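You operate a simulated robot arm through the tools that you are given. There is no shell and no other tool. Be economical: measure what you need, move in short steps, check, and stop when the job is done.

The job below is to be done with a simulated two-armed robot. You get a single attempt, and the scene is never put back.

Task
Unclamp the nozzle, rinse it and hang it in the blue rack.
Fine: the nozzle in the rinse stand; rinse under the tap; leave the tap off and the rinse head open. What is to be rubbed or washed off counts as gone when no trace of it is left.

The check looks at the end state, three seconds after you hand in, the way a careful person would. Anything else that was tipped, shoved, dropped, spilled or broken makes it a failure.

Robot
Two 7-joint arms with two-finger parallel grippers on one trunk, on a base that drives. Base frame: it is fixed to the floor where the robot stands at the start and does not move with it; the origin is under the middle of the robot, x ahead of it, y to its left, z up; the surface under the hand at the start is at about z = 0.82. Readings come in m, degrees, newtons and seconds.
The left shoulder is at the start at [0.05, 0.165, 1.23], the right one opposite. With the tool pointing down near the work surface each hand reaches from about 0.1 to 0.68 m from the robot's upright axis, wherever it stands, measured 20 degrees to its own side. Places, roughly: cart pump lever [1.1, 0.5, 1]; clamp lever [0.7, 0, 1.2]; feed lever [0.8, 0.3, 0.9]; grey drain lever [0.7, 0, 1]; nozzle [-0.25, -1.25, 1]; rinse head [0.7, -0.1, 1.2]; tap lever [0, -1, 1]; third hole of the blue rack [-0.3, -1.3, 0.9]. Payload 3.91 kg a hand.
The TCP of each hand is the grasp point between the finger pads, 0.03 m short of the fingertips. In the tool frame z runs along the fingers and y along their closing line. The gripper opens to 0.11 m. The fingers are 0.02 m wide and 0.01 m thick; the gripper's body (0.048 by 0.112 m) begins 0.055 m behind the TCP.
Orientation is told as [roll, pitch, yaw] about the base's x, y, z axes, in that order, counted from this pose: with the fingers straight down and closing along the base's y, the tool's x points along the base's -x, its y along +y and its z along -z.

Tools
- The arms move only by the tool drive_tool. It takes "left_increments", "right_increments" or both (then of equal length, played together; a hand with none holds still); each is a list of rows, each a list of 6 numbers: the shift along the base's x, y, z in m, then the turn, a rotation vector about the base's x, y, z in degrees. In form: [[dx, dy, dz, ax, ay, az], ...]. A call has 1 to 10 rows; each row shifts and turns the commanded pose from where the row before left it. "left_claw" and "right_claw" are, for a hand that has rows, the closure in counts, from 0 (fully open) to 255 (shut), set as the call begins (left out, the last holds). Each row takes 0.2 s and may step no farther than 0.05 m and 8.6 degrees from the row before; otherwise, or with a gripper value out of range, the whole call is refused. A pose out of reach is approached as far as the arm can. The call stops where the force on the tool passes 90 N (or 10 N more than at its start, if that is more) or the arm is blocked; 0.2 s more then pass. The fingers move at their own pace (about 0.045 m/s each) and stop on an object; they squeeze with about 37 N. The grip force told is the motor's: it shows also when the fingers shut on nothing. Time passes only in rows, and 0.2 s behind the last, so rows that do not move let the fingers close. The reply holds the time, the measured pose of the TCP, the force on the tool along the base axes, the opening and the grip force, in the units named above and with some noise, with the torque about the TCP (base axes, N m) and any sound that the robot's microphone picked up.
- Cameras (640 x 400 px; columns grow to the right, rows downward): "scene" is now at [0.1023, -0.0506, 1.4041]; the picture's right is [-0.57, -0.82, 0.00], its down [-0.42, 0.29, -0.86] and it looks along [0.71, -0.49, -0.51] (base axes); focal length 214 px, centre (320, 200). "left" rides on the left gripper at [0.072, -0.017, -0.103] in its tool frame; the picture's right is [0.23, 0.97, 0.00], its down [-0.76, 0.18, -0.62] and it looks along [-0.61, 0.14, 0.78] (tool axes); focal length 222 px, centre (320, 200). "right" rides on the right gripper at [0.072, 0.017, -0.103] in its tool frame; the picture's right is [-0.23, 0.97, 0.00], its down [-0.76, -0.18, -0.62] and it looks along [-0.61, -0.14, 0.78] (tool axes); focal length 222 px, centre (320, 200). There is no depth. A picture from a camera that has moved, and an enlarged one, comes with that camera's place and axes in the base frame and with its lens.
- grab_frame(camera): a new picture of that camera. It takes no simulated time.
- move_column(by): slides the trunk up (or, below 0, down) by that many m; the arms and the scene camera ride with it, the base frame stays. It gives what a move gives, with no picture.
- steer(legs): drives the robot by 1 to 6 legs, each [ahead, left, turn to the left] in m, m and degrees, along the robot's own axes; the way and the turn of a leg run together, so that a leg with both is an arc; at most 1.5 m and 180 degrees a leg. The arms and the cameras ride along, it lands a little off, and it stops where it bumps. It gives what a move gives.
- pan_tilt(pan, tilt): turns the head with the scene camera to pan (to the left, within 80 degrees either way) and tilt (down, from -29 to 69), counted from straight ahead of the robot. It gives what a move gives.
- enlarge(camera, box): a new picture of the part [left, top, right, bottom] of that camera's present view, enlarged. It takes no simulated time.
- job_done(): hands the job in; it is judged then, once.

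Work in short steps. Places have to be worked out from the pictures, the camera data and where the tool is seen: move nearer, look again, correct. Check each grasp and each placing, and mend what went wrong. You have 120 turns and 92 pictures in all, those below and enlarged ones among them. Open the grippers and draw the arms clear of the work before you hand the job in, unless the task says otherwise; then end with one line.

The tools are called after "Emit:" by a JSON object that holds its "api" and its "payload". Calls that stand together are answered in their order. drive_tool: Moves the arms, as the interface text tells. Its arguments: {"type":"object","properties":{"left_increments":{"type":"array"},"left_claw":{"type":"number"},"right_increments":{"type":"array"},"right_claw":{"type":"number"}},"required":[]} The other tools are called the same way: move_column (by) slides the trunk up or down; steer (legs) drives the base; pan_tilt (pan, tilt) turns the head that bears the scene camera; grab_frame (camera) takes a picture; enlarge (camera, box) takes an enlarged picture of a part of a camera's view; job_done () hands the job in.

At the start:

```text
time: 0.0
left_eef_pos: [0.4797, -0.001, 1.0004]
left_tcp_rot: [-0.1, 0.1, -0.1]
left_contact_force: [-0.3, 0.0, 0.6]
left_ft_torque: [0.0, 0.02, 0.01]
left_opening: 0.1101
left_grip_force: 0.1
right_eef_pos: [0.3135, -0.3649, 0.9994]
right_tcp_rot: [0.1, 0.1, 0.0]
right_contact_force: [-1.0, 0.4, 0.1]
right_ft_torque: [-0.03, 0.02, -0.02]
right_opening: 0.1103
right_grip_force: 0.1
trunk travel left (down, up): [-0.45, 0.053]
robot x, y, heading: [-0.0002, -0.0002, -0.0]
head pan, tilt: [-34.7, 30.7]
```

scene: 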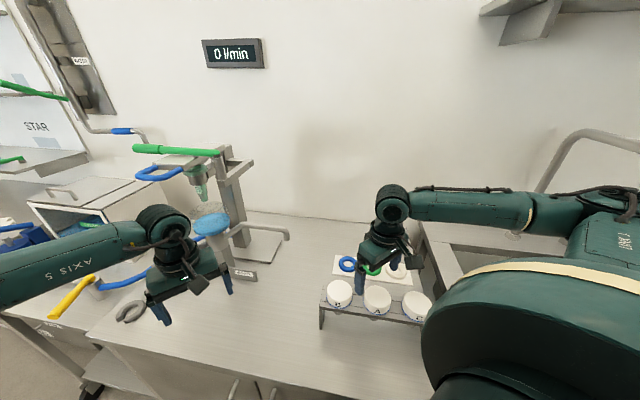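
right: 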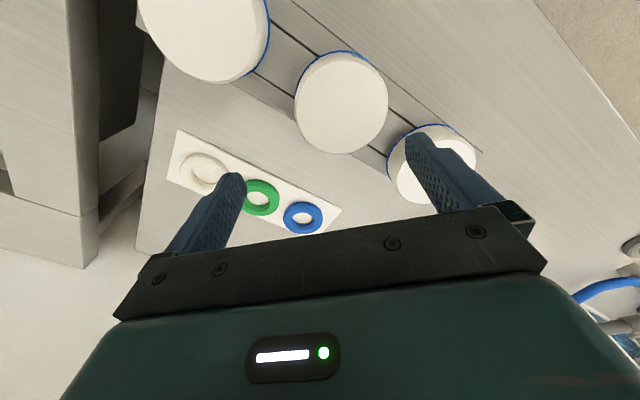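
left: 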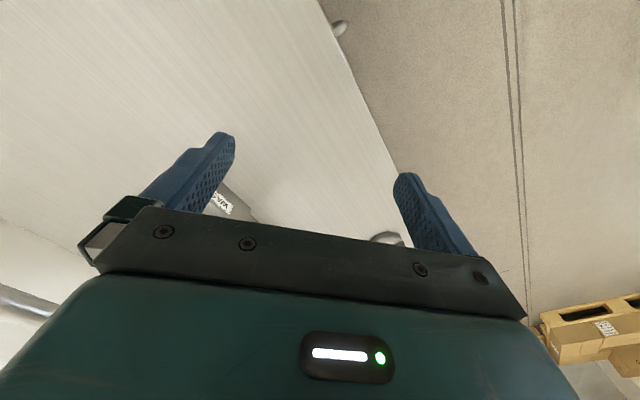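

The scene shows a stand with a green lever and a green nozzle, and the head looks ahead-right. I enlarge the stand first.

Emit:
{"api": "enlarge", "payload": {"camera": "scene", "box": [60, 100, 320, 300]}}

Emit:
{"api": "pan_tilt", "payload": {"pan": -80, "tilt": 30}}

```text
2.00 times, centred on (190, 200) of scene
camera zoom: at [0.1023, -0.0506, 1.4041], right [-0.57, -0.82, 0.0], down [-0.42, 0.29, -0.86], along [0.71, -0.49, -0.51], focal length 429 px, centre (580, 200)
```

zoom: 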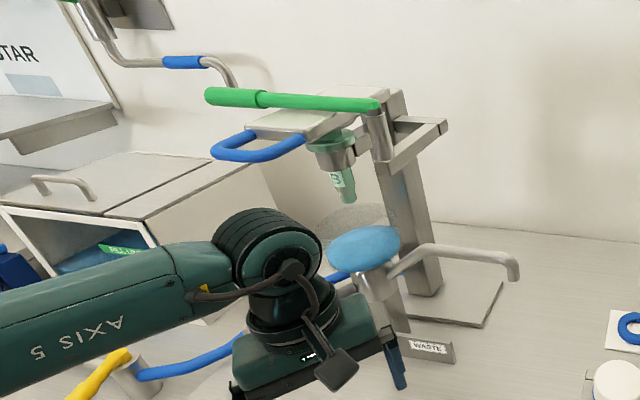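

```text
time: 1.1
left_eef_pos: [0.4798, -0.0009, 0.9991]
left_tcp_rot: [0.0, 0.0, -0.1]
left_contact_force: [0.0, 0.7, 0.0]
left_ft_torque: [0.01, -0.02, 0.0]
left_opening: 0.11
left_grip_force: 0.0
right_eef_pos: [0.3132, -0.3641, 1.0008]
right_tcp_rot: [0.0, 0.0, 0.1]
right_contact_force: [0.0, -0.7, 0.3]
right_ft_torque: [0.01, 0.02, -0.02]
right_opening: 0.1099
right_grip_force: 0.0
trunk travel left (down, up): [-0.45, 0.053]
robot x, y, heading: [-0.0006, 0.0008, 0.2]
head pan, tilt: [-80.0, 30.0]
```

Emit:
{"api": "grab_frame", "payload": {"camera": "scene"}}

Emit:
{"api": "pan_tilt", "payload": {"pan": 15, "tilt": 25}}

Emit:
{"api": "grab_frame", "payload": {"camera": "scene"}}

```text
87 pictures are left
camera scene: at [0.044, -0.0884, 1.4052], right [-0.98, -0.17, 0.0], down [-0.09, 0.49, -0.87], along [0.15, -0.85, -0.5], focal length 214 px, centre (320, 200)
```

scene: 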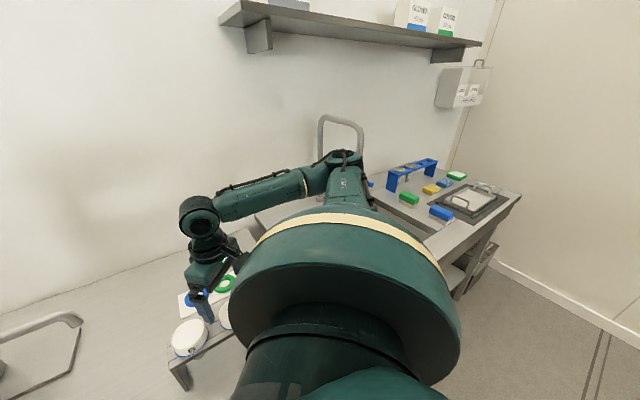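

```text
time: 2.8
left_eef_pos: [0.481, -0.0008, 1.0005]
left_tcp_rot: [0.0, 0.0, 0.1]
left_contact_force: [0.4, -0.2, -0.6]
left_ft_torque: [-0.02, -0.01, 0.01]
left_opening: 0.1101
left_grip_force: 0.1
right_eef_pos: [0.3127, -0.3646, 0.999]
right_tcp_rot: [0.0, 0.1, -0.1]
right_contact_force: [-0.4, -0.4, 0.5]
right_ft_torque: [0.04, -0.01, 0.01]
right_opening: 0.1099
right_grip_force: 0.0
trunk travel left (down, up): [-0.45, 0.053]
robot x, y, heading: [-0.0001, 0.0036, 0.0]
head pan, tilt: [15.0, 25.0]
```

```text
86 pictures are left
camera scene: at [0.1172, 0.0245, 1.4132], right [0.26, -0.97, 0.0], down [-0.41, -0.11, -0.91], along [0.88, 0.23, -0.42], focal length 214 px, centre (320, 200)
```

scene: 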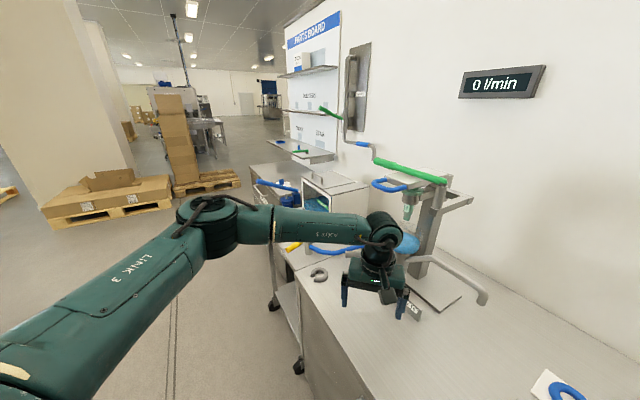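

Now I zoom into the stand from this angle and the wall items.

Emit:
{"api": "enlarge", "payload": {"camera": "scene", "box": [340, 130, 500, 230]}}

Emit:
{"api": "enlarge", "payload": {"camera": "scene", "box": [240, 80, 400, 180]}}

Emit:
{"api": "enlarge", "payload": {"camera": "scene", "box": [240, 170, 400, 290]}}

```text
4.00 times, centred on (420, 180) of scene
camera zoom: at [0.1172, 0.0245, 1.4132], right [0.26, -0.97, 0.0], down [-0.41, -0.11, -0.91], along [0.88, 0.23, -0.42], focal length 858 px, centre (-80, 280)
```

zoom: 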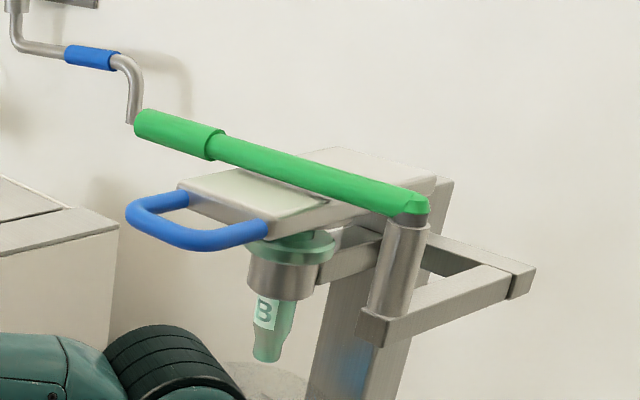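

```text
4.00 times, centred on (320, 130) of scene
camera zoom: at [0.1172, 0.0245, 1.4132], right [0.26, -0.97, 0.0], down [-0.41, -0.11, -0.91], along [0.88, 0.23, -0.42], focal length 858 px, centre (320, 480)
```

zoom: 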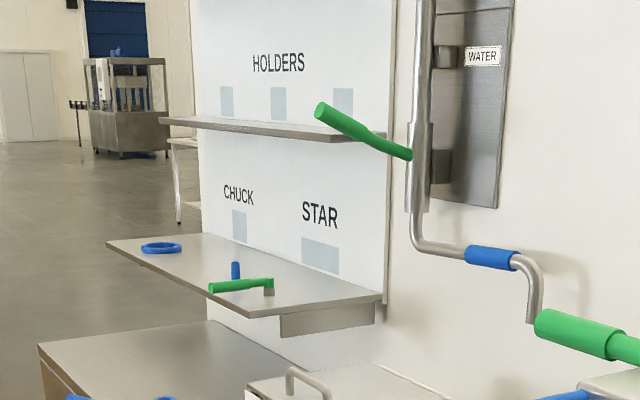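

```text
3.33 times, centred on (320, 230) of scene
camera zoom: at [0.1172, 0.0245, 1.4132], right [0.26, -0.97, 0.0], down [-0.41, -0.11, -0.91], along [0.88, 0.23, -0.42], focal length 715 px, centre (320, 100)
```

zoom: 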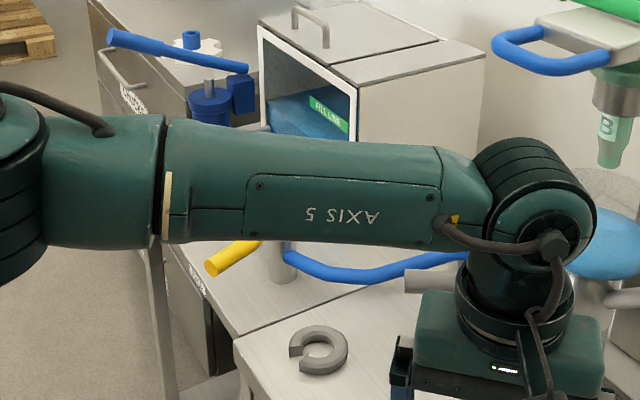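

The nozzle "B" sits in a ring under a blue‑handled head with the green clamp lever on top. I draw the left arm back for an unobstructed view of the stand.

Emit:
{"api": "drive_tool", "payload": {"left_increments": [[-0.03, 0.04, 0.02, 0, 0, 0], [-0.03, 0.04, 0.02, 0, 0, 0], [-0.03, 0.04, 0.02, 0, 0, 0], [-0.02, 0.045, 0.0, 0, 0, 0], [-0.02, 0.045, 0, 0, 0, 0], [-0.02, 0.045, 0, 0, 0, 0], [0, 0.045, 0, 0, 0, 0], [0, 0.045, 0, 0, 0, 0]]}}

Emit:
{"api": "pan_tilt", "payload": {"pan": 0, "tilt": 30}}

Emit:
{"api": "grab_frame", "payload": {"camera": "scene"}}

Emit:
{"api": "enlarge", "payload": {"camera": "scene", "box": [240, 100, 440, 240]}}

```text
refused: row 1 steps farther than a row can; nothing moved
```

```text
time: 3.6
left_eef_pos: [0.481, -0.0014, 1.0008]
left_tcp_rot: [0.0, 0.1, -0.1]
left_contact_force: [0.0, -0.4, -0.4]
left_ft_torque: [0.02, 0.0, 0.04]
left_opening: 0.1102
left_grip_force: 0.0
right_eef_pos: [0.3137, -0.3649, 1.0005]
right_tcp_rot: [0.0, 0.0, 0.0]
right_contact_force: [-0.7, -0.1, 0.0]
right_ft_torque: [0.02, 0.01, -0.03]
right_opening: 0.1099
right_grip_force: 0.0
trunk travel left (down, up): [-0.45, 0.053]
robot x, y, heading: [-0.0013, -0.0007, -0.1]
head pan, tilt: [0.0, 30.0]
```

```text
82 pictures are left
camera scene: at [0.1186, 0.0008, 1.4053], right [0.0, -1.0, 0.0], down [-0.5, 0.0, -0.87], along [0.87, 0.0, -0.5], focal length 214 px, centre (320, 200)
```

scene: 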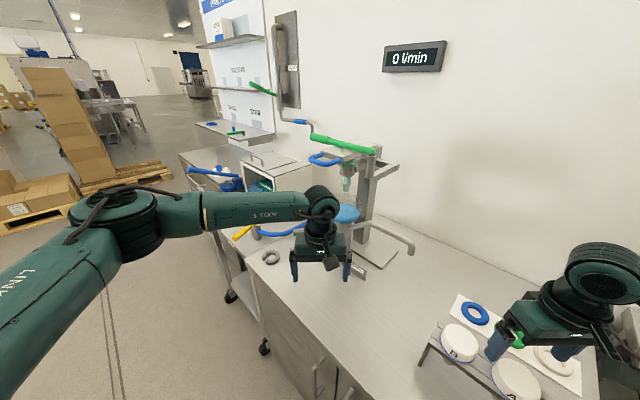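

```text
2.86 times, centred on (340, 170) of scene
camera zoom: at [0.1186, 0.0008, 1.4053], right [0.0, -1.0, 0.0], down [-0.5, 0.0, -0.87], along [0.87, 0.0, -0.5], focal length 613 px, centre (263, 286)
```

zoom: 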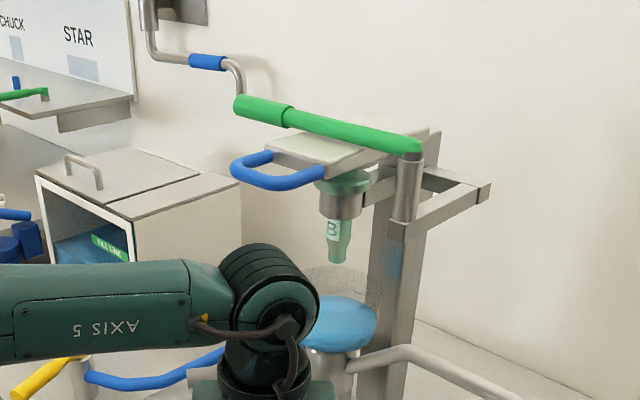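

The bench and wall run diagonally (about 45°), so the nozzle is near [0.675,-0.08,1.2], lever post near [0.64,-0.13,1.25] and lever end near [0.73,0.02,1.26]. I raise and tuck both arms before turning the base to face the stand.

Emit:
{"api": "drive_tool", "payload": {"left_increments": [[-0.03, 0.02, 0.03, 0, 0, 0], [-0.03, 0.02, 0.03, 0, 0, 0], [-0.03, 0.02, 0.03, 0, 0, 0], [-0.02, 0.04, 0.02, 0, 0, 0], [-0.02, 0.04, 0.0, 0, 0, 0], [-0.02, 0.04, 0, 0, 0, 0], [0, 0.045, 0, 0, 0, 0], [0, 0.045, 0, 0, 0, 0]], "right_increments": [[0, 0, 0.04, 0, 0, 0], [0, 0, 0.04, 0, 0, 0], [0, 0, 0.04, 0, 0, 0], [0, 0.02, 0.02, 0, 0, 0], [0, 0.02, 0, 0, 0, 0], [0, 0.02, 0, 0, 0, 0], [0, 0, 0, 0, 0, 0], [0, 0, 0, 0, 0, 0]]}}

Emit:
{"api": "pan_tilt", "payload": {"pan": 0, "tilt": 65}}

Emit:
{"api": "grab_frame", "payload": {"camera": "scene"}}

```text
time: 5.4
left_eef_pos: [0.3297, 0.2708, 1.1098]
left_tcp_rot: [0.0, 0.0, 0.0]
left_contact_force: [-0.5, 0.6, -0.6]
left_ft_torque: [-0.03, -0.01, 0.0]
left_opening: 0.11
left_grip_force: 0.0
right_eef_pos: [0.3125, -0.3035, 1.141]
right_tcp_rot: [0.0, 0.0, 0.0]
right_contact_force: [-0.1, -1.0, -0.3]
right_ft_torque: [-0.03, -0.04, -0.03]
right_opening: 0.11
right_grip_force: 0.0
trunk travel left (down, up): [-0.45, 0.053]
robot x, y, heading: [0.0002, 0.0008, -0.2]
head pan, tilt: [0.0, 30.0]
```

```text
time: 6.4
left_eef_pos: [0.3296, 0.268, 1.1087]
left_tcp_rot: [0.0, -0.1, -0.1]
left_contact_force: [0.6, -0.1, 0.2]
left_ft_torque: [-0.03, 0.0, 0.03]
left_opening: 0.1099
left_grip_force: 0.0
right_eef_pos: [0.3142, -0.304, 1.1401]
right_tcp_rot: [0.0, 0.0, 0.0]
right_contact_force: [0.4, 0.3, -0.2]
right_ft_torque: [0.0, 0.02, 0.02]
right_opening: 0.11
right_grip_force: 0.0
trunk travel left (down, up): [-0.45, 0.053]
robot x, y, heading: [0.0003, 0.0006, 0.1]
head pan, tilt: [0.0, 65.0]
```

```text
80 pictures are left
camera scene: at [0.089, 0.0007, 1.3576], right [0.0, -1.0, 0.0], down [-0.91, 0.0, -0.42], along [0.42, 0.0, -0.91], focal length 214 px, centre (320, 200)
```

scene: 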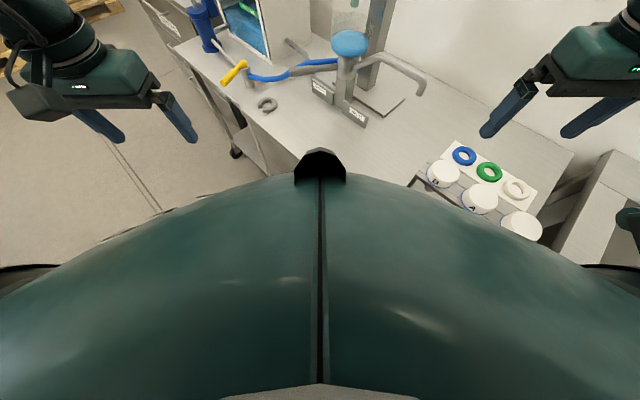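

The bench edge runs at ~36°. I turn the base 36° right to square up with the bench, then check.

Emit:
{"api": "steer", "payload": {"legs": [[0, 0, -36]]}}

Emit:
{"api": "pan_tilt", "payload": {"pan": 25, "tilt": 40}}

Emit:
{"api": "grab_frame", "payload": {"camera": "scene"}}

```text
time: 8.5
left_eef_pos: [0.4255, 0.0236, 1.1096]
left_tcp_rot: [0.0, 0.0, -36.0]
left_contact_force: [0.4, -0.5, -0.9]
left_ft_torque: [-0.03, 0.02, 0.0]
left_opening: 0.1102
left_grip_force: 0.1
right_eef_pos: [0.0734, -0.4299, 1.1412]
right_tcp_rot: [0.0, 0.0, -36.1]
right_contact_force: [0.5, -0.5, 0.0]
right_ft_torque: [-0.01, 0.01, -0.01]
right_opening: 0.1101
right_grip_force: 0.1
trunk travel left (down, up): [-0.45, 0.053]
robot x, y, heading: [-0.0001, 0.0041, -35.9]
head pan, tilt: [0.0, 65.0]
```

```text
time: 9.4
left_eef_pos: [0.4248, 0.0237, 1.1088]
left_tcp_rot: [0.1, 0.1, -36.0]
left_contact_force: [-0.3, 0.0, 0.1]
left_ft_torque: [0.0, 0.0, 0.02]
left_opening: 0.1099
left_grip_force: 0.1
right_eef_pos: [0.0734, -0.4305, 1.14]
right_tcp_rot: [-0.1, 0.0, -36.1]
right_contact_force: [-0.2, 0.4, 0.7]
right_ft_torque: [0.02, 0.0, -0.02]
right_opening: 0.1099
right_grip_force: 0.0
trunk travel left (down, up): [-0.45, 0.053]
robot x, y, heading: [0.0001, -0.0008, -35.8]
head pan, tilt: [25.0, 40.0]
```

```text
79 pictures are left
camera scene: at [0.106, -0.0329, 1.3898], right [-0.19, -0.98, 0.0], down [-0.63, 0.12, -0.77], along [0.75, -0.15, -0.64], focal length 214 px, centre (320, 200)
```

scene: 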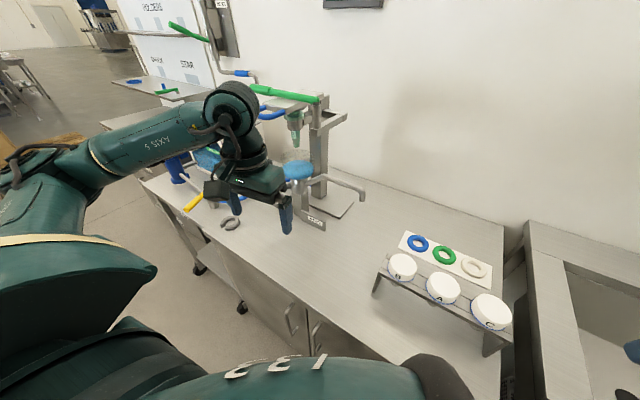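

Edge now measures nearer 45°. I turn 9° more and slide 0.4 m left so the stand is straight ahead.

Emit:
{"api": "steer", "payload": {"legs": [[0, 0, -9], [0, 0.4, 0]]}}

Emit:
{"api": "pan_tilt", "payload": {"pan": 0, "tilt": 25}}

Emit:
{"api": "grab_frame", "payload": {"camera": "scene"}}

```text
time: 14.1
left_eef_pos: [0.704, 0.2377, 1.1083]
left_tcp_rot: [0.0, 0.0, -44.9]
left_contact_force: [0.3, 0.6, 0.2]
left_ft_torque: [-0.01, 0.01, -0.02]
left_opening: 0.1098
left_grip_force: 0.1
right_eef_pos: [0.2879, -0.1561, 1.1405]
right_tcp_rot: [-0.2, 0.0, -44.9]
right_contact_force: [-0.5, -0.4, -0.5]
right_ft_torque: [-0.04, -0.02, 0.02]
right_opening: 0.1099
right_grip_force: 0.1
trunk travel left (down, up): [-0.45, 0.053]
robot x, y, heading: [0.2822, 0.2828, -44.7]
head pan, tilt: [25.0, 40.0]
```

```text
time: 15.0
left_eef_pos: [0.7043, 0.2389, 1.1091]
left_tcp_rot: [0.0, 0.1, -44.9]
left_contact_force: [-0.5, 0.0, -0.4]
left_ft_torque: [0.0, -0.01, 0.02]
left_opening: 0.11
left_grip_force: 0.1
right_eef_pos: [0.2874, -0.1546, 1.1401]
right_tcp_rot: [-0.1, 0.1, -44.9]
right_contact_force: [0.1, 0.2, -0.4]
right_ft_torque: [0.0, -0.01, -0.01]
right_opening: 0.1102
right_grip_force: 0.1
trunk travel left (down, up): [-0.45, 0.053]
robot x, y, heading: [0.2799, 0.2805, -44.8]
head pan, tilt: [0.0, 25.0]
```

```text
78 pictures are left
camera scene: at [0.366, 0.1963, 1.4132], right [-0.71, -0.71, 0.0], down [-0.3, 0.3, -0.91], along [0.64, -0.64, -0.42], focal length 214 px, centre (320, 200)
```

scene: 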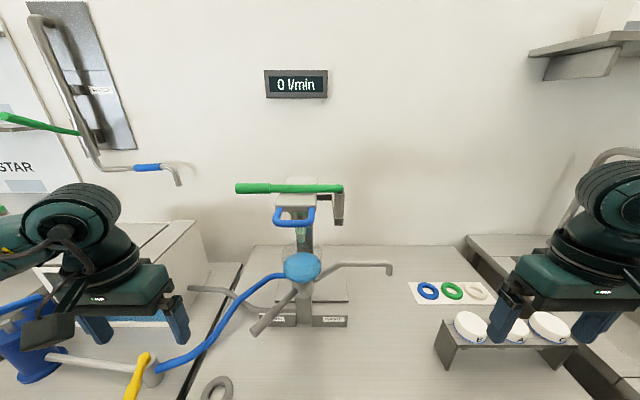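

Now the stand is seen frontally. I enlarge it.

Emit:
{"api": "enlarge", "payload": {"camera": "scene", "box": [225, 160, 385, 260]}}

Emit:
{"api": "enlarge", "payload": {"camera": "scene", "box": [225, 240, 415, 360]}}

```text
4.00 times, centred on (305, 210) of scene
camera zoom: at [0.366, 0.1963, 1.4132], right [-0.71, -0.71, 0.0], down [-0.3, 0.3, -0.91], along [0.64, -0.64, -0.42], focal length 858 px, centre (380, 160)
```

zoom: 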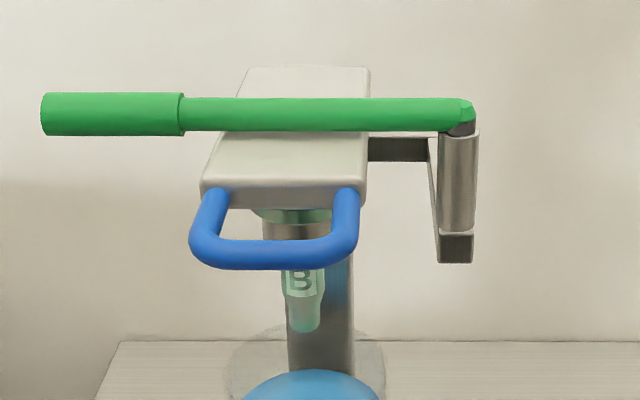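

```text
3.33 times, centred on (320, 300) of scene
camera zoom: at [0.366, 0.1963, 1.4132], right [-0.71, -0.71, 0.0], down [-0.3, 0.3, -0.91], along [0.64, -0.64, -0.42], focal length 715 px, centre (320, -133)
```

zoom: 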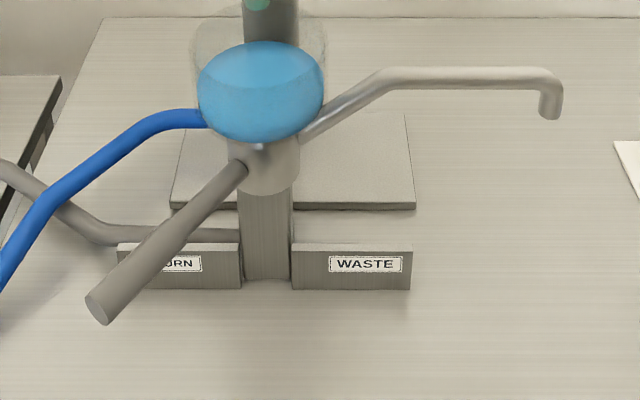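

In robot axes (n forward, t left) the lever post is at n≈0.54, t≈-0.04, the grip end at t≈0.11–0.18, z≈1.245; it should swing toward the robot about the post. I bring the closed left fingers up and behind the lever handle.

Emit:
{"api": "drive_tool", "payload": {"left_increments": [[0, 0, 0.047, 0, 0, 0], [0, 0, 0.047, 0, 0, 0], [0, 0, 0.047, 0, 0, 0], [0, 0, 0.047, 0, 0, 0], [0.032, -0.032, 0, 0, 0, 0], [0.032, -0.032, 0, 0, 0, 0], [0.032, -0.032, 0, 0, 0, 0], [0.032, -0.032, 0, 0, 0, 0], [0.032, -0.032, 0, 0, 0, 0], [0.032, -0.032, 0, 0, 0, 0]], "left_claw": 255}}

Emit:
{"api": "drive_tool", "payload": {"left_increments": [[-0.028, -0.028, 0, 0, 0, 0], [-0.028, -0.028, 0, 0, 0, 0], [-0.028, -0.028, 0, 0, 0, 0], [0, 0, 0, 0, 0, 0]]}}

Emit:
{"api": "grab_frame", "payload": {"camera": "scene"}}

Emit:
{"api": "grab_frame", "payload": {"camera": "left"}}

```text
time: 17.2
left_eef_pos: [0.8944, 0.0451, 1.2952]
left_tcp_rot: [0.2, 0.0, -45.0]
left_contact_force: [-0.1, -1.2, -0.5]
left_ft_torque: [0.05, -0.01, 0.01]
left_opening: 0.0001
left_grip_force: 37.0
right_eef_pos: [0.2876, -0.1567, 1.1392]
right_tcp_rot: [0.1, 0.1, -45.1]
right_contact_force: [-0.7, -0.5, -0.4]
right_ft_torque: [0.03, -0.02, -0.02]
right_opening: 0.11
right_grip_force: 0.2
trunk travel left (down, up): [-0.45, 0.053]
robot x, y, heading: [0.2816, 0.2823, -45.1]
head pan, tilt: [0.0, 25.0]
```

```text
time: 18.2
left_eef_pos: [0.8108, -0.0362, 1.2969]
left_tcp_rot: [-0.2, 0.0, -44.9]
left_contact_force: [-0.6, -0.2, -0.2]
left_ft_torque: [-0.02, 0.01, 0.0]
left_opening: 0.0
left_grip_force: 36.5
right_eef_pos: [0.2888, -0.1545, 1.1407]
right_tcp_rot: [0.0, 0.0, -44.9]
right_contact_force: [0.5, 0.9, 0.4]
right_ft_torque: [-0.02, 0.01, 0.0]
right_opening: 0.1101
right_grip_force: 0.1
trunk travel left (down, up): [-0.45, 0.053]
robot x, y, heading: [0.2806, 0.2801, -44.8]
head pan, tilt: [0.0, 25.0]
```

```text
75 pictures are left
camera scene: at [0.3667, 0.197, 1.4132], right [-0.71, -0.71, 0.0], down [-0.3, 0.3, -0.91], along [0.64, -0.64, -0.42], focal length 214 px, centre (320, 200)
```

scene: 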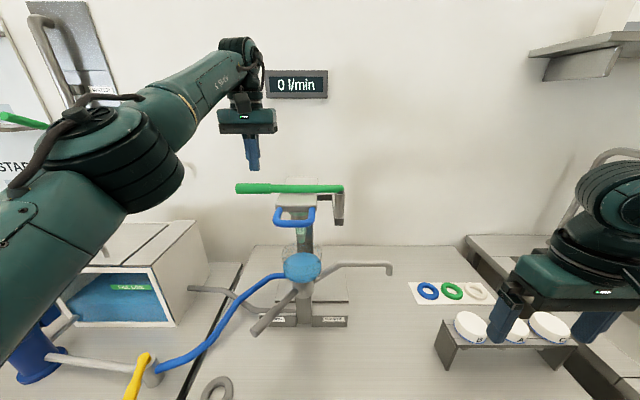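

```text
74 pictures are left
camera left: at [0.748, 0.0044, 1.3999], right [0.53, 0.85, 0.0], down [0.67, -0.41, 0.62], along [0.53, -0.33, -0.78], focal length 222 px, centre (320, 200)
```

left: 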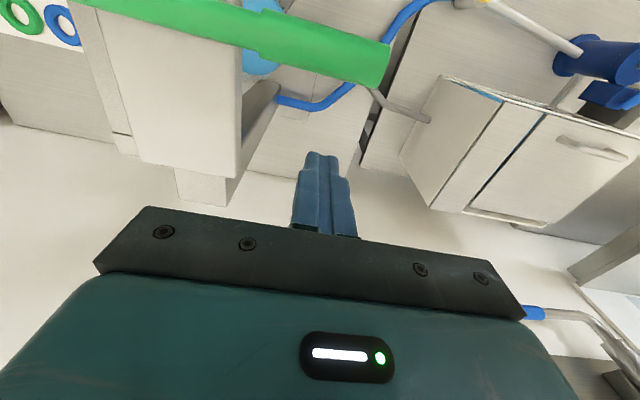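

Fingers are just behind the handle (n≈0.60, t≈0.15). I lower them 5.5 cm behind the lever and pull toward the robot slightly to test the swing.

Emit:
{"api": "drive_tool", "payload": {"left_increments": [[0, 0, -0.028, 0, 0, 0], [0, 0, -0.027, 0, 0, 0], [-0.024, 0.024, 0, 0, 0, 0], [-0.018, 0.0173, 0, 0, 0, 0], [-0.018, 0.0173, 0, 0, 0, 0]]}}

Emit:
{"api": "grab_frame", "payload": {"camera": "scene"}}

```text
time: 19.4
left_eef_pos: [0.7518, 0.021, 1.2428]
left_tcp_rot: [0.0, 0.0, -44.9]
left_contact_force: [0.6, 0.5, 1.0]
left_ft_torque: [-0.02, 0.0, 0.02]
left_opening: 0.0
left_grip_force: 36.4
right_eef_pos: [0.2875, -0.154, 1.1405]
right_tcp_rot: [-0.1, -0.1, -44.8]
right_contact_force: [0.4, -0.7, 0.8]
right_ft_torque: [0.0, -0.06, 0.01]
right_opening: 0.11
right_grip_force: 0.1
trunk travel left (down, up): [-0.45, 0.053]
robot x, y, heading: [0.2825, 0.2819, -44.6]
head pan, tilt: [0.0, 25.0]
```

```text
73 pictures are left
camera scene: at [0.3658, 0.1969, 1.4133], right [-0.71, -0.71, 0.0], down [-0.3, 0.3, -0.91], along [0.64, -0.64, -0.42], focal length 214 px, centre (320, 200)
```

scene: 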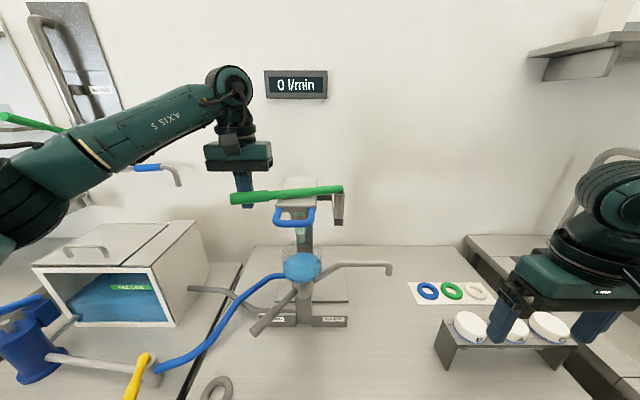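

The lever swings freely toward the robot. I continue the arc to about 105°.

Emit:
{"api": "drive_tool", "payload": {"left_increments": [[-0.0283, 0.017, 0, 0, 0, 0], [-0.0311, 0.012, 0, 0, 0, 0], [-0.033, 0.0066, 0, 0, 0, 0], [-0.0328, 0.0006, 0, 0, 0, 0], [-0.033, -0.0051, 0, 0, 0, 0], [-0.0315, -0.0107, 0, 0, 0, 0], [-0.0293, -0.0159, 0, 0, 0, 0], [-0.026, -0.021, 0, 0, 0, 0], [-0.0221, -0.025, 0, 0, 0, 0]]}}

Emit:
{"api": "grab_frame", "payload": {"camera": "scene"}}

```text
time: 21.3
left_eef_pos: [0.522, 0.0165, 1.2427]
left_tcp_rot: [3.6, 0.2, -43.8]
left_contact_force: [42.9, 59.5, -0.6]
left_ft_torque: [-0.17, 0.4, -0.48]
left_opening: 0.0
left_grip_force: 37.1
right_eef_pos: [0.2944, -0.1477, 1.1436]
right_tcp_rot: [-0.5, -0.2, -44.5]
right_contact_force: [-0.1, -0.4, -0.2]
right_ft_torque: [0.0, -0.04, -0.01]
right_opening: 0.11
right_grip_force: 0.2
trunk travel left (down, up): [-0.45, 0.053]
robot x, y, heading: [0.2843, 0.2841, -44.5]
head pan, tilt: [0.0, 25.0]
stopped in row 9 (left hand): the force on the tool passed its limit at 103 N (the readings are from after the stop); the commanded pose is now the measured one
```

```text
72 pictures are left
camera scene: at [0.3713, 0.2072, 1.4136], right [-0.7, -0.71, 0.01], down [-0.3, 0.29, -0.91], along [0.64, -0.64, -0.42], focal length 214 px, centre (320, 200)
```

scene: 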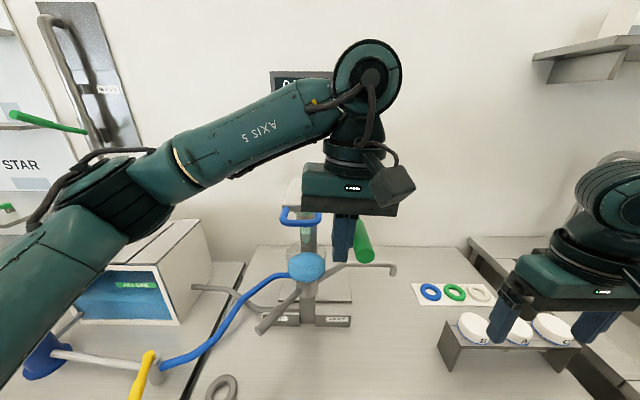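

The lever stopped at its limit (~95°), clear of the plate. I back the left hand off to the left and look.

Emit:
{"api": "drive_tool", "payload": {"left_increments": [[0.02, 0.02, 0, 0, 0, 0], [0.03, 0.03, 0, 0, 0, 0], [0.03, 0.03, 0, 0, 0, 0], [0.03, 0.03, 0, 0, 0, 0], [0.03, 0.03, 0, 0, 0, 0]]}}

Emit:
{"api": "grab_frame", "payload": {"camera": "scene"}}

Emit:
{"api": "enlarge", "payload": {"camera": "scene", "box": [240, 160, 400, 260]}}

```text
time: 22.5
left_eef_pos: [0.6499, 0.1448, 1.2402]
left_tcp_rot: [2.4, 0.3, -44.3]
left_contact_force: [0.0, 0.4, 0.2]
left_ft_torque: [-0.01, 0.0, 0.03]
left_opening: 0.0
left_grip_force: 37.5
right_eef_pos: [0.2902, -0.1536, 1.1407]
right_tcp_rot: [0.0, 0.0, -44.7]
right_contact_force: [0.0, 0.1, 0.3]
right_ft_torque: [0.01, -0.01, 0.0]
right_opening: 0.1101
right_grip_force: 0.0
trunk travel left (down, up): [-0.45, 0.053]
robot x, y, heading: [0.2797, 0.2828, -44.6]
head pan, tilt: [0.0, 25.0]
```

```text
71 pictures are left
camera scene: at [0.3674, 0.1986, 1.4133], right [-0.7, -0.71, 0.0], down [-0.3, 0.3, -0.91], along [0.64, -0.64, -0.42], focal length 214 px, centre (320, 200)
```

scene: 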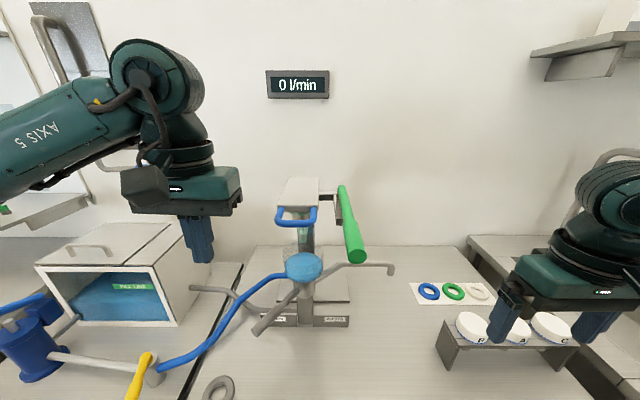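

```text
4.00 times, centred on (320, 210) of scene
camera zoom: at [0.3674, 0.1986, 1.4133], right [-0.7, -0.71, 0.0], down [-0.3, 0.3, -0.91], along [0.64, -0.64, -0.42], focal length 858 px, centre (320, 160)
```

zoom: 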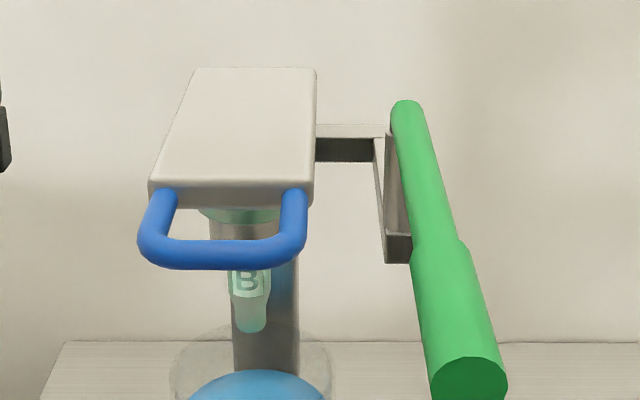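

The plate is free. I back the base 0.1 m for room, then turn the left hand to point forward (at the left of the stand) so closed fingers can lift the blue handle from below.

Emit:
{"api": "steer", "payload": {"legs": [[-0.1, 0, 0]]}}

Emit:
{"api": "drive_tool", "payload": {"left_increments": [[0.01, 0.01, -0.01, -6, -6, 0], [0.01, 0.01, -0.01, -6, -6, 0], [0, 0, -0.01, -6, -6, 0], [0, 0, -0.01, -6, -6, 0], [0, 0, -0.01, -6, -6, 0], [0, 0, -0.01, -6, -6, 0], [0, 0, -0.01, -6, -6, 0], [0, 0, -0.01, -6, -6, 0], [0, 0, -0.01, -6, -6, 0], [0, 0, 0, -6, -6, 0]]}}

Emit:
{"api": "grab_frame", "payload": {"camera": "scene"}}

```text
time: 23.7
left_eef_pos: [0.578, 0.2149, 1.2422]
left_tcp_rot: [2.4, 0.3, -44.3]
left_contact_force: [0.3, -0.5, -0.5]
left_ft_torque: [-0.04, 0.0, 0.02]
left_opening: 0.0003
left_grip_force: 36.8
right_eef_pos: [0.2196, -0.0839, 1.1412]
right_tcp_rot: [0.0, -0.1, -44.6]
right_contact_force: [-0.5, 0.4, 0.2]
right_ft_torque: [0.0, 0.01, 0.03]
right_opening: 0.1098
right_grip_force: 0.2
trunk travel left (down, up): [-0.45, 0.053]
robot x, y, heading: [0.2098, 0.3536, -44.9]
head pan, tilt: [0.0, 25.0]
```

```text
time: 25.9
left_eef_pos: [0.616, 0.1312, 1.1794]
left_tcp_rot: [-13.8, -81.3, -31.8]
left_contact_force: [6.8, 2.9, -1.8]
left_ft_torque: [-0.08, -0.03, -0.46]
left_opening: 0.0002
left_grip_force: 37.4
left hand out of reach, approached as far as the arm can: row 5, 6, 7, 8, 9, 10
right_eef_pos: [0.2159, -0.0876, 1.1379]
right_tcp_rot: [0.2, 0.1, -44.7]
right_contact_force: [-0.2, -1.2, -0.8]
right_ft_torque: [0.08, -0.05, -0.03]
right_opening: 0.1102
right_grip_force: 0.1
trunk travel left (down, up): [-0.45, 0.053]
robot x, y, heading: [0.2078, 0.3483, -44.7]
head pan, tilt: [0.0, 25.0]
```

```text
69 pictures are left
camera scene: at [0.293, 0.264, 1.4132], right [-0.7, -0.71, 0.0], down [-0.3, 0.3, -0.91], along [0.64, -0.64, -0.42], focal length 214 px, centre (320, 200)
```

scene: 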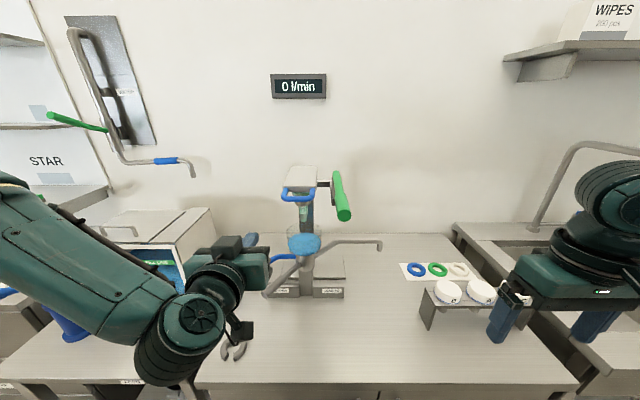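

Left hand is folded near its limit, pointing forward. I move it forward into comfortable reach and finish the turn.

Emit:
{"api": "drive_tool", "payload": {"left_increments": [[0.0138, -0.03, 0, -1.5, -1.5, 0], [0.0138, -0.03, 0, -1.5, -1.5, 0], [0.0138, -0.03, 0, 0, 0, 0], [0.0138, -0.03, 0, 0, 0, 0]]}}

Emit:
{"api": "grab_frame", "payload": {"camera": "left"}}

```text
time: 26.9
left_eef_pos: [0.6825, 0.0184, 1.1772]
left_tcp_rot: [-13.0, -85.5, -31.5]
left_contact_force: [0.1, 0.6, -0.8]
left_ft_torque: [-0.02, -0.03, 0.01]
left_opening: 0.0
left_grip_force: 36.9
right_eef_pos: [0.2197, -0.0832, 1.1409]
right_tcp_rot: [0.0, -0.1, -44.7]
right_contact_force: [0.1, -0.2, 0.3]
right_ft_torque: [-0.05, 0.01, -0.03]
right_opening: 0.1101
right_grip_force: 0.1
trunk travel left (down, up): [-0.45, 0.053]
robot x, y, heading: [0.2112, 0.3538, -44.6]
head pan, tilt: [0.0, 25.0]
```

```text
68 pictures are left
camera left: at [0.5913, 0.081, 1.1112], right [0.67, 0.7, -0.24], down [-0.27, 0.53, 0.8], along [0.7, -0.47, 0.54], focal length 222 px, centre (320, 200)
```

left: 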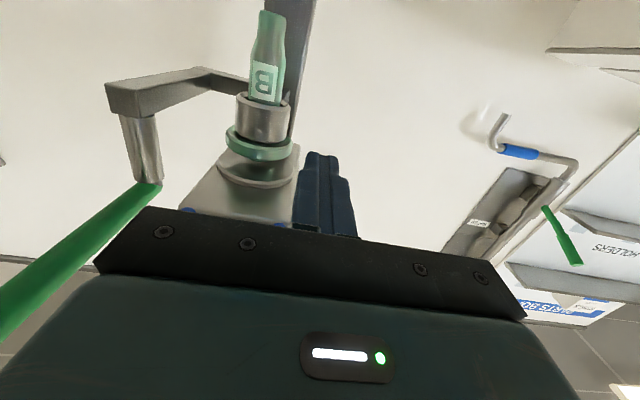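

Fingers point forward, currently left of the ring at n≈0.57 (tip near the plate). I drop 2 cm, retreat slightly and shift under the front bar of the blue handle.

Emit:
{"api": "drive_tool", "payload": {"left_increments": [[-0.028, 0.028, -0.02, 0, 0, 0], [-0.0198, -0.0198, 0, 0, 0, 0], [-0.0198, -0.0198, 0, 0, 0, 0]]}}

Emit:
{"api": "enlarge", "payload": {"camera": "scene", "box": [200, 140, 400, 300]}}

```text
time: 27.7
left_eef_pos: [0.6119, 0.0058, 1.1558]
left_tcp_rot: [-12.1, -85.7, -32.4]
left_contact_force: [-1.0, 0.0, -1.0]
left_ft_torque: [0.01, -0.01, 0.0]
left_opening: 0.0
left_grip_force: 37.1
right_eef_pos: [0.2194, -0.0855, 1.14]
right_tcp_rot: [0.0, 0.0, -44.7]
right_contact_force: [-0.6, 0.3, 0.1]
right_ft_torque: [-0.01, -0.01, -0.02]
right_opening: 0.1098
right_grip_force: 0.1
trunk travel left (down, up): [-0.45, 0.053]
robot x, y, heading: [0.2122, 0.3514, -44.9]
head pan, tilt: [0.0, 25.0]
```

```text
2.50 times, centred on (300, 220) of scene
camera zoom: at [0.2958, 0.2674, 1.4132], right [-0.7, -0.71, 0.0], down [-0.3, 0.3, -0.91], along [0.64, -0.64, -0.42], focal length 536 px, centre (370, 150)
```

zoom: 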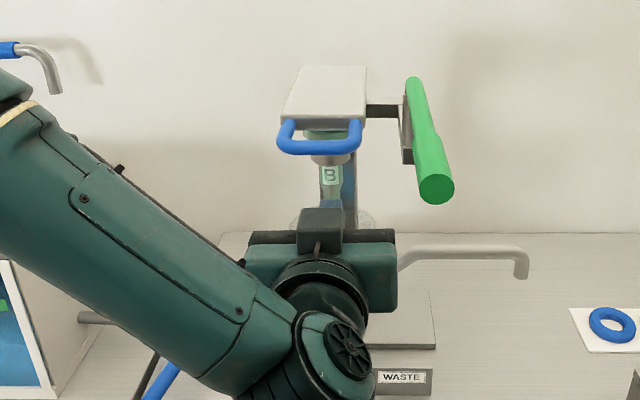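

TCP is at n≈0.53, t≈0.04, z 1.156 below the bar (bar at n≈0.55, z≈1.21). I advance 2 cm and lift along the hinge arc to about 20°.

Emit:
{"api": "drive_tool", "payload": {"left_increments": [[0.014, -0.014, 0, 0, 0, 0], [0, 0, 0.03, 0, 0, 0], [0.002, -0.002, 0.036, 0, 0, 0], [0.0067, -0.0067, 0.036, 0, 0, 0]]}}

Emit:
{"api": "enlarge", "payload": {"camera": "scene", "box": [200, 140, 400, 300]}}

```text
time: 28.7
left_eef_pos: [0.6352, -0.0157, 1.2587]
left_tcp_rot: [-12.4, -85.5, -32.1]
left_contact_force: [-1.3, 1.9, -2.9]
left_ft_torque: [0.07, 0.05, -0.01]
left_opening: 0.0
left_grip_force: 37.3
right_eef_pos: [0.2207, -0.0834, 1.1402]
right_tcp_rot: [0.0, 0.0, -44.6]
right_contact_force: [-0.1, 0.2, 0.4]
right_ft_torque: [0.03, 0.02, 0.0]
right_opening: 0.11
right_grip_force: 0.0
trunk travel left (down, up): [-0.45, 0.053]
robot x, y, heading: [0.21, 0.3521, -44.7]
head pan, tilt: [0.0, 25.0]
```

```text
2.50 times, centred on (300, 220) of scene
camera zoom: at [0.2963, 0.2679, 1.4132], right [-0.7, -0.71, 0.0], down [-0.3, 0.3, -0.91], along [0.64, -0.64, -0.42], focal length 536 px, centre (370, 150)
```

zoom: 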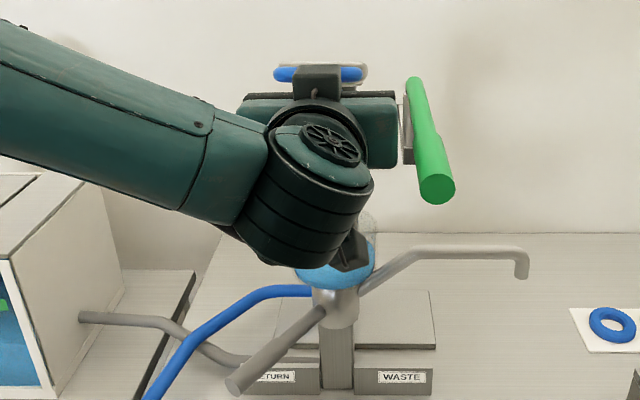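

The plate is rising with ~3 N. I continue along the arc to about 70°.

Emit:
{"api": "drive_tool", "payload": {"left_increments": [[0.011, -0.011, 0.033, 0, 0, 0], [0.015, -0.015, 0.03, 0, 0, 0], [0.018, -0.018, 0.027, 0, 0, 0], [0.021, -0.021, 0.023, 0, 0, 0], [0.024, -0.024, 0.018, 0, 0, 0]]}}

Emit:
{"api": "grab_frame", "payload": {"camera": "scene"}}

Emit:
{"api": "grab_frame", "payload": {"camera": "left"}}

```text
time: 29.9
left_eef_pos: [0.7259, -0.1056, 1.3899]
left_tcp_rot: [-13.2, -85.6, -31.5]
left_contact_force: [-0.8, 0.2, -0.3]
left_ft_torque: [0.01, -0.03, 0.01]
left_opening: 0.0001
left_grip_force: 37.3
right_eef_pos: [0.2194, -0.0842, 1.1405]
right_tcp_rot: [0.0, 0.0, -44.7]
right_contact_force: [-1.0, 0.6, 0.2]
right_ft_torque: [-0.01, 0.0, 0.01]
right_opening: 0.1098
right_grip_force: 0.0
trunk travel left (down, up): [-0.45, 0.053]
robot x, y, heading: [0.2105, 0.3557, -44.7]
head pan, tilt: [0.0, 25.0]
```

```text
65 pictures are left
camera scene: at [0.2964, 0.2677, 1.4133], right [-0.7, -0.71, 0.0], down [-0.3, 0.3, -0.91], along [0.64, -0.64, -0.42], focal length 214 px, centre (320, 200)
```

scene: 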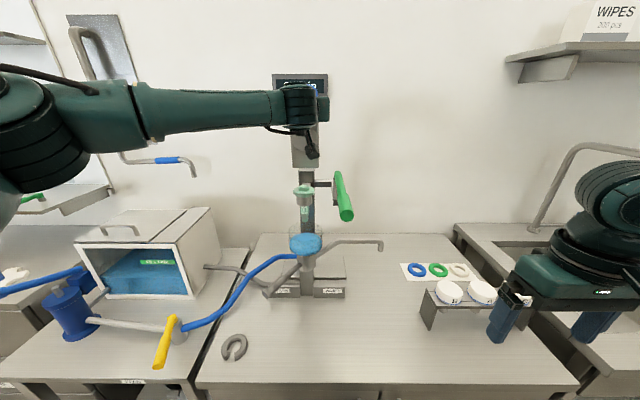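

```text
64 pictures are left
camera left: at [0.6354, -0.0422, 1.3254], right [0.67, 0.7, -0.24], down [-0.27, 0.53, 0.8], along [0.69, -0.47, 0.54], focal length 222 px, centre (320, 200)
```

left: 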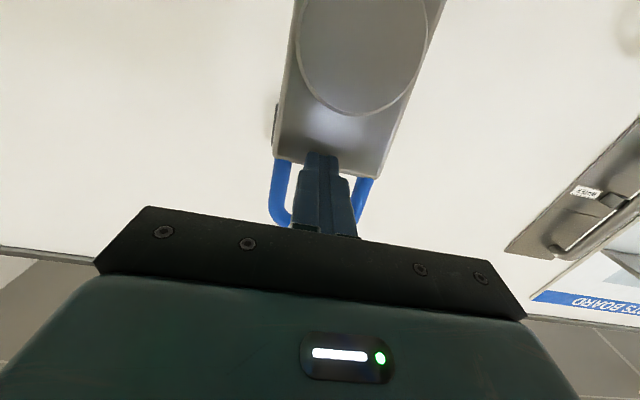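

The plate stands almost vertical. I push the hand forward to tip it fully open.

Emit:
{"api": "drive_tool", "payload": {"left_increments": [[0.018, -0.018, 0.008, 0, 0, 0], [0.018, -0.018, 0, 0, 0, 0], [0.018, -0.018, 0, 0, 0, 0], [0.018, -0.018, 0, 0, 0, 0]]}}

Emit:
{"api": "grab_frame", "payload": {"camera": "left"}}

```text
time: 30.9
left_eef_pos: [0.7931, -0.1787, 1.4008]
left_tcp_rot: [-11.4, -86.2, -33.4]
left_contact_force: [-10.0, 10.2, 13.2]
left_ft_torque: [-0.03, -0.05, 0.01]
left_opening: 0.0001
left_grip_force: 37.1
right_eef_pos: [0.2177, -0.0851, 1.1396]
right_tcp_rot: [0.0, -0.1, -44.8]
right_contact_force: [0.9, -1.5, -1.3]
right_ft_torque: [0.07, 0.04, 0.02]
right_opening: 0.1101
right_grip_force: 0.1
trunk travel left (down, up): [-0.45, 0.053]
robot x, y, heading: [0.2118, 0.356, -44.8]
head pan, tilt: [0.0, 25.0]
```

```text
63 pictures are left
camera left: at [0.7044, -0.1156, 1.335], right [0.67, 0.7, -0.24], down [-0.27, 0.54, 0.8], along [0.69, -0.47, 0.55], focal length 222 px, centre (320, 200)
```

left: 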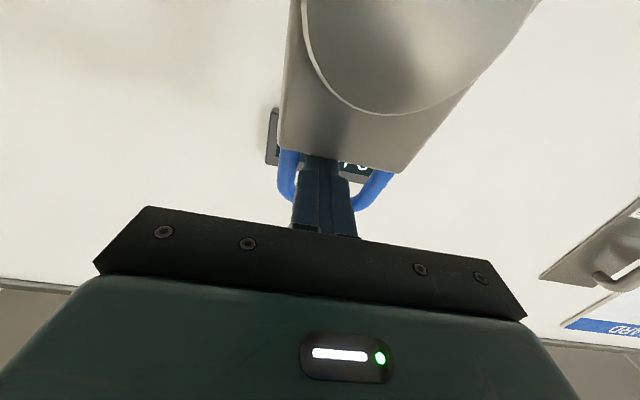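

A contact of ~14 N suggests it reached its stop. I retreat slowly and check that it stays open.

Emit:
{"api": "drive_tool", "payload": {"left_increments": [[-0.01, 0.01, -0.005, 0, 0, 0], [-0.014, 0.014, 0, 0, 0, 0], [-0.014, 0.014, 0, 0, 0, 0]]}}

Emit:
{"api": "grab_frame", "payload": {"camera": "left"}}

```text
time: 31.7
left_eef_pos: [0.7523, -0.1335, 1.4081]
left_tcp_rot: [-20.7, -87.0, -23.9]
left_contact_force: [-2.1, -4.7, 43.4]
left_ft_torque: [-0.92, -0.85, -0.61]
left_opening: 0.0
left_grip_force: 37.4
right_eef_pos: [0.2169, -0.082, 1.1431]
right_tcp_rot: [0.1, -0.2, -44.7]
right_contact_force: [0.8, -0.3, 0.4]
right_ft_torque: [0.01, -0.03, 0.01]
right_opening: 0.1098
right_grip_force: 0.1
trunk travel left (down, up): [-0.45, 0.053]
robot x, y, heading: [0.2133, 0.3527, -44.9]
head pan, tilt: [0.0, 25.0]
```

```text
62 pictures are left
camera left: at [0.664, -0.0723, 1.3406], right [0.67, 0.7, -0.24], down [-0.28, 0.55, 0.79], along [0.68, -0.46, 0.57], focal length 222 px, centre (320, 200)
```

left: 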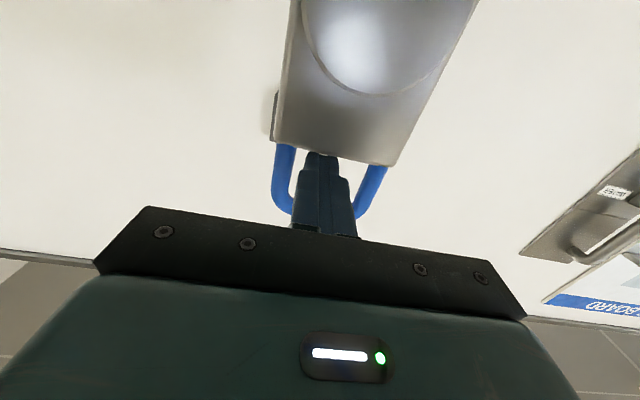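

The fingers press down on the plate's edge (43 N upward). I raise 1 cm to be centred in the loop, then retreat.

Emit:
{"api": "drive_tool", "payload": {"left_increments": [[0, 0, 0.008, 0, 0, 0], [0, 0, 0, 0, 0, 0]]}}

Emit:
{"api": "grab_frame", "payload": {"camera": "left"}}

```text
time: 32.3
left_eef_pos: [0.7533, -0.1352, 1.4086]
left_tcp_rot: [-13.2, -86.4, -31.2]
left_contact_force: [-1.9, -2.8, 28.5]
left_ft_torque: [-0.62, -0.62, -0.39]
left_opening: 0.0001
left_grip_force: 37.1
right_eef_pos: [0.2181, -0.0829, 1.1416]
right_tcp_rot: [0.0, -0.3, -44.7]
right_contact_force: [-0.4, 0.1, -0.3]
right_ft_torque: [-0.01, -0.02, 0.04]
right_opening: 0.1104
right_grip_force: 0.0
trunk travel left (down, up): [-0.45, 0.053]
robot x, y, heading: [0.2113, 0.3551, -44.7]
head pan, tilt: [0.0, 25.0]
```

```text
61 pictures are left
camera left: at [0.6653, -0.0734, 1.3421], right [0.67, 0.7, -0.24], down [-0.28, 0.54, 0.8], along [0.69, -0.47, 0.56], focal length 222 px, centre (320, 200)
```

left: 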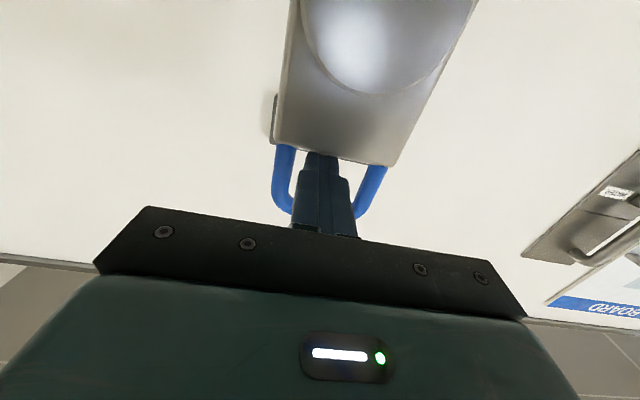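

Still 28 N, so I raise a bit more.

Emit:
{"api": "drive_tool", "payload": {"left_increments": [[0, 0, 0.008, 0, 0, 0], [0, 0, 0.003, 0, 0, 0], [0, 0, 0, 0, 0, 0]]}}

```text
time: 33.1
left_eef_pos: [0.758, -0.1388, 1.4102]
left_tcp_rot: [-11.7, -85.4, -32.8]
left_contact_force: [-1.0, 0.6, 4.5]
left_ft_torque: [-0.1, -0.08, 0.01]
left_opening: 0.0
left_grip_force: 36.9
right_eef_pos: [0.2187, -0.0841, 1.14]
right_tcp_rot: [0.1, 0.0, -44.7]
right_contact_force: [0.3, 0.2, -0.8]
right_ft_torque: [0.02, -0.02, -0.01]
right_opening: 0.1098
right_grip_force: 0.0
trunk travel left (down, up): [-0.45, 0.053]
robot x, y, heading: [0.2102, 0.3543, -44.6]
head pan, tilt: [0.0, 25.0]
```

Contact is nearly gone; I raise 5 mm and retreat 4 cm.

Emit:
{"api": "drive_tool", "payload": {"left_increments": [[0, 0, 0.006, 0, 0, 0], [-0.01, 0.01, 0, 0, 0, 0], [-0.01, 0.01, 0, 0, 0, 0], [-0.01, 0.01, 0, 0, 0, 0]]}}

Emit:
{"api": "grab_frame", "payload": {"camera": "left"}}

```text
time: 34.1
left_eef_pos: [0.7272, -0.1085, 1.4167]
left_tcp_rot: [-13.2, -85.4, -31.4]
left_contact_force: [-0.3, -0.1, 0.1]
left_ft_torque: [0.04, -0.01, 0.0]
left_opening: 0.0
left_grip_force: 37.2
right_eef_pos: [0.2189, -0.0834, 1.1398]
right_tcp_rot: [0.0, -0.1, -44.6]
right_contact_force: [0.0, 0.0, -0.1]
right_ft_torque: [0.0, 0.0, -0.02]
right_opening: 0.1101
right_grip_force: 0.1
trunk travel left (down, up): [-0.45, 0.053]
robot x, y, heading: [0.2087, 0.3534, -45.0]
head pan, tilt: [0.0, 25.0]
```

```text
60 pictures are left
camera left: at [0.6379, -0.0457, 1.3516], right [0.67, 0.7, -0.24], down [-0.27, 0.53, 0.8], along [0.7, -0.47, 0.54], focal length 222 px, centre (320, 200)
```

left: 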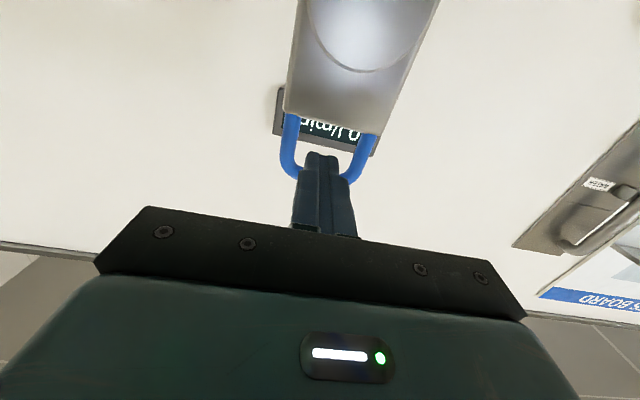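

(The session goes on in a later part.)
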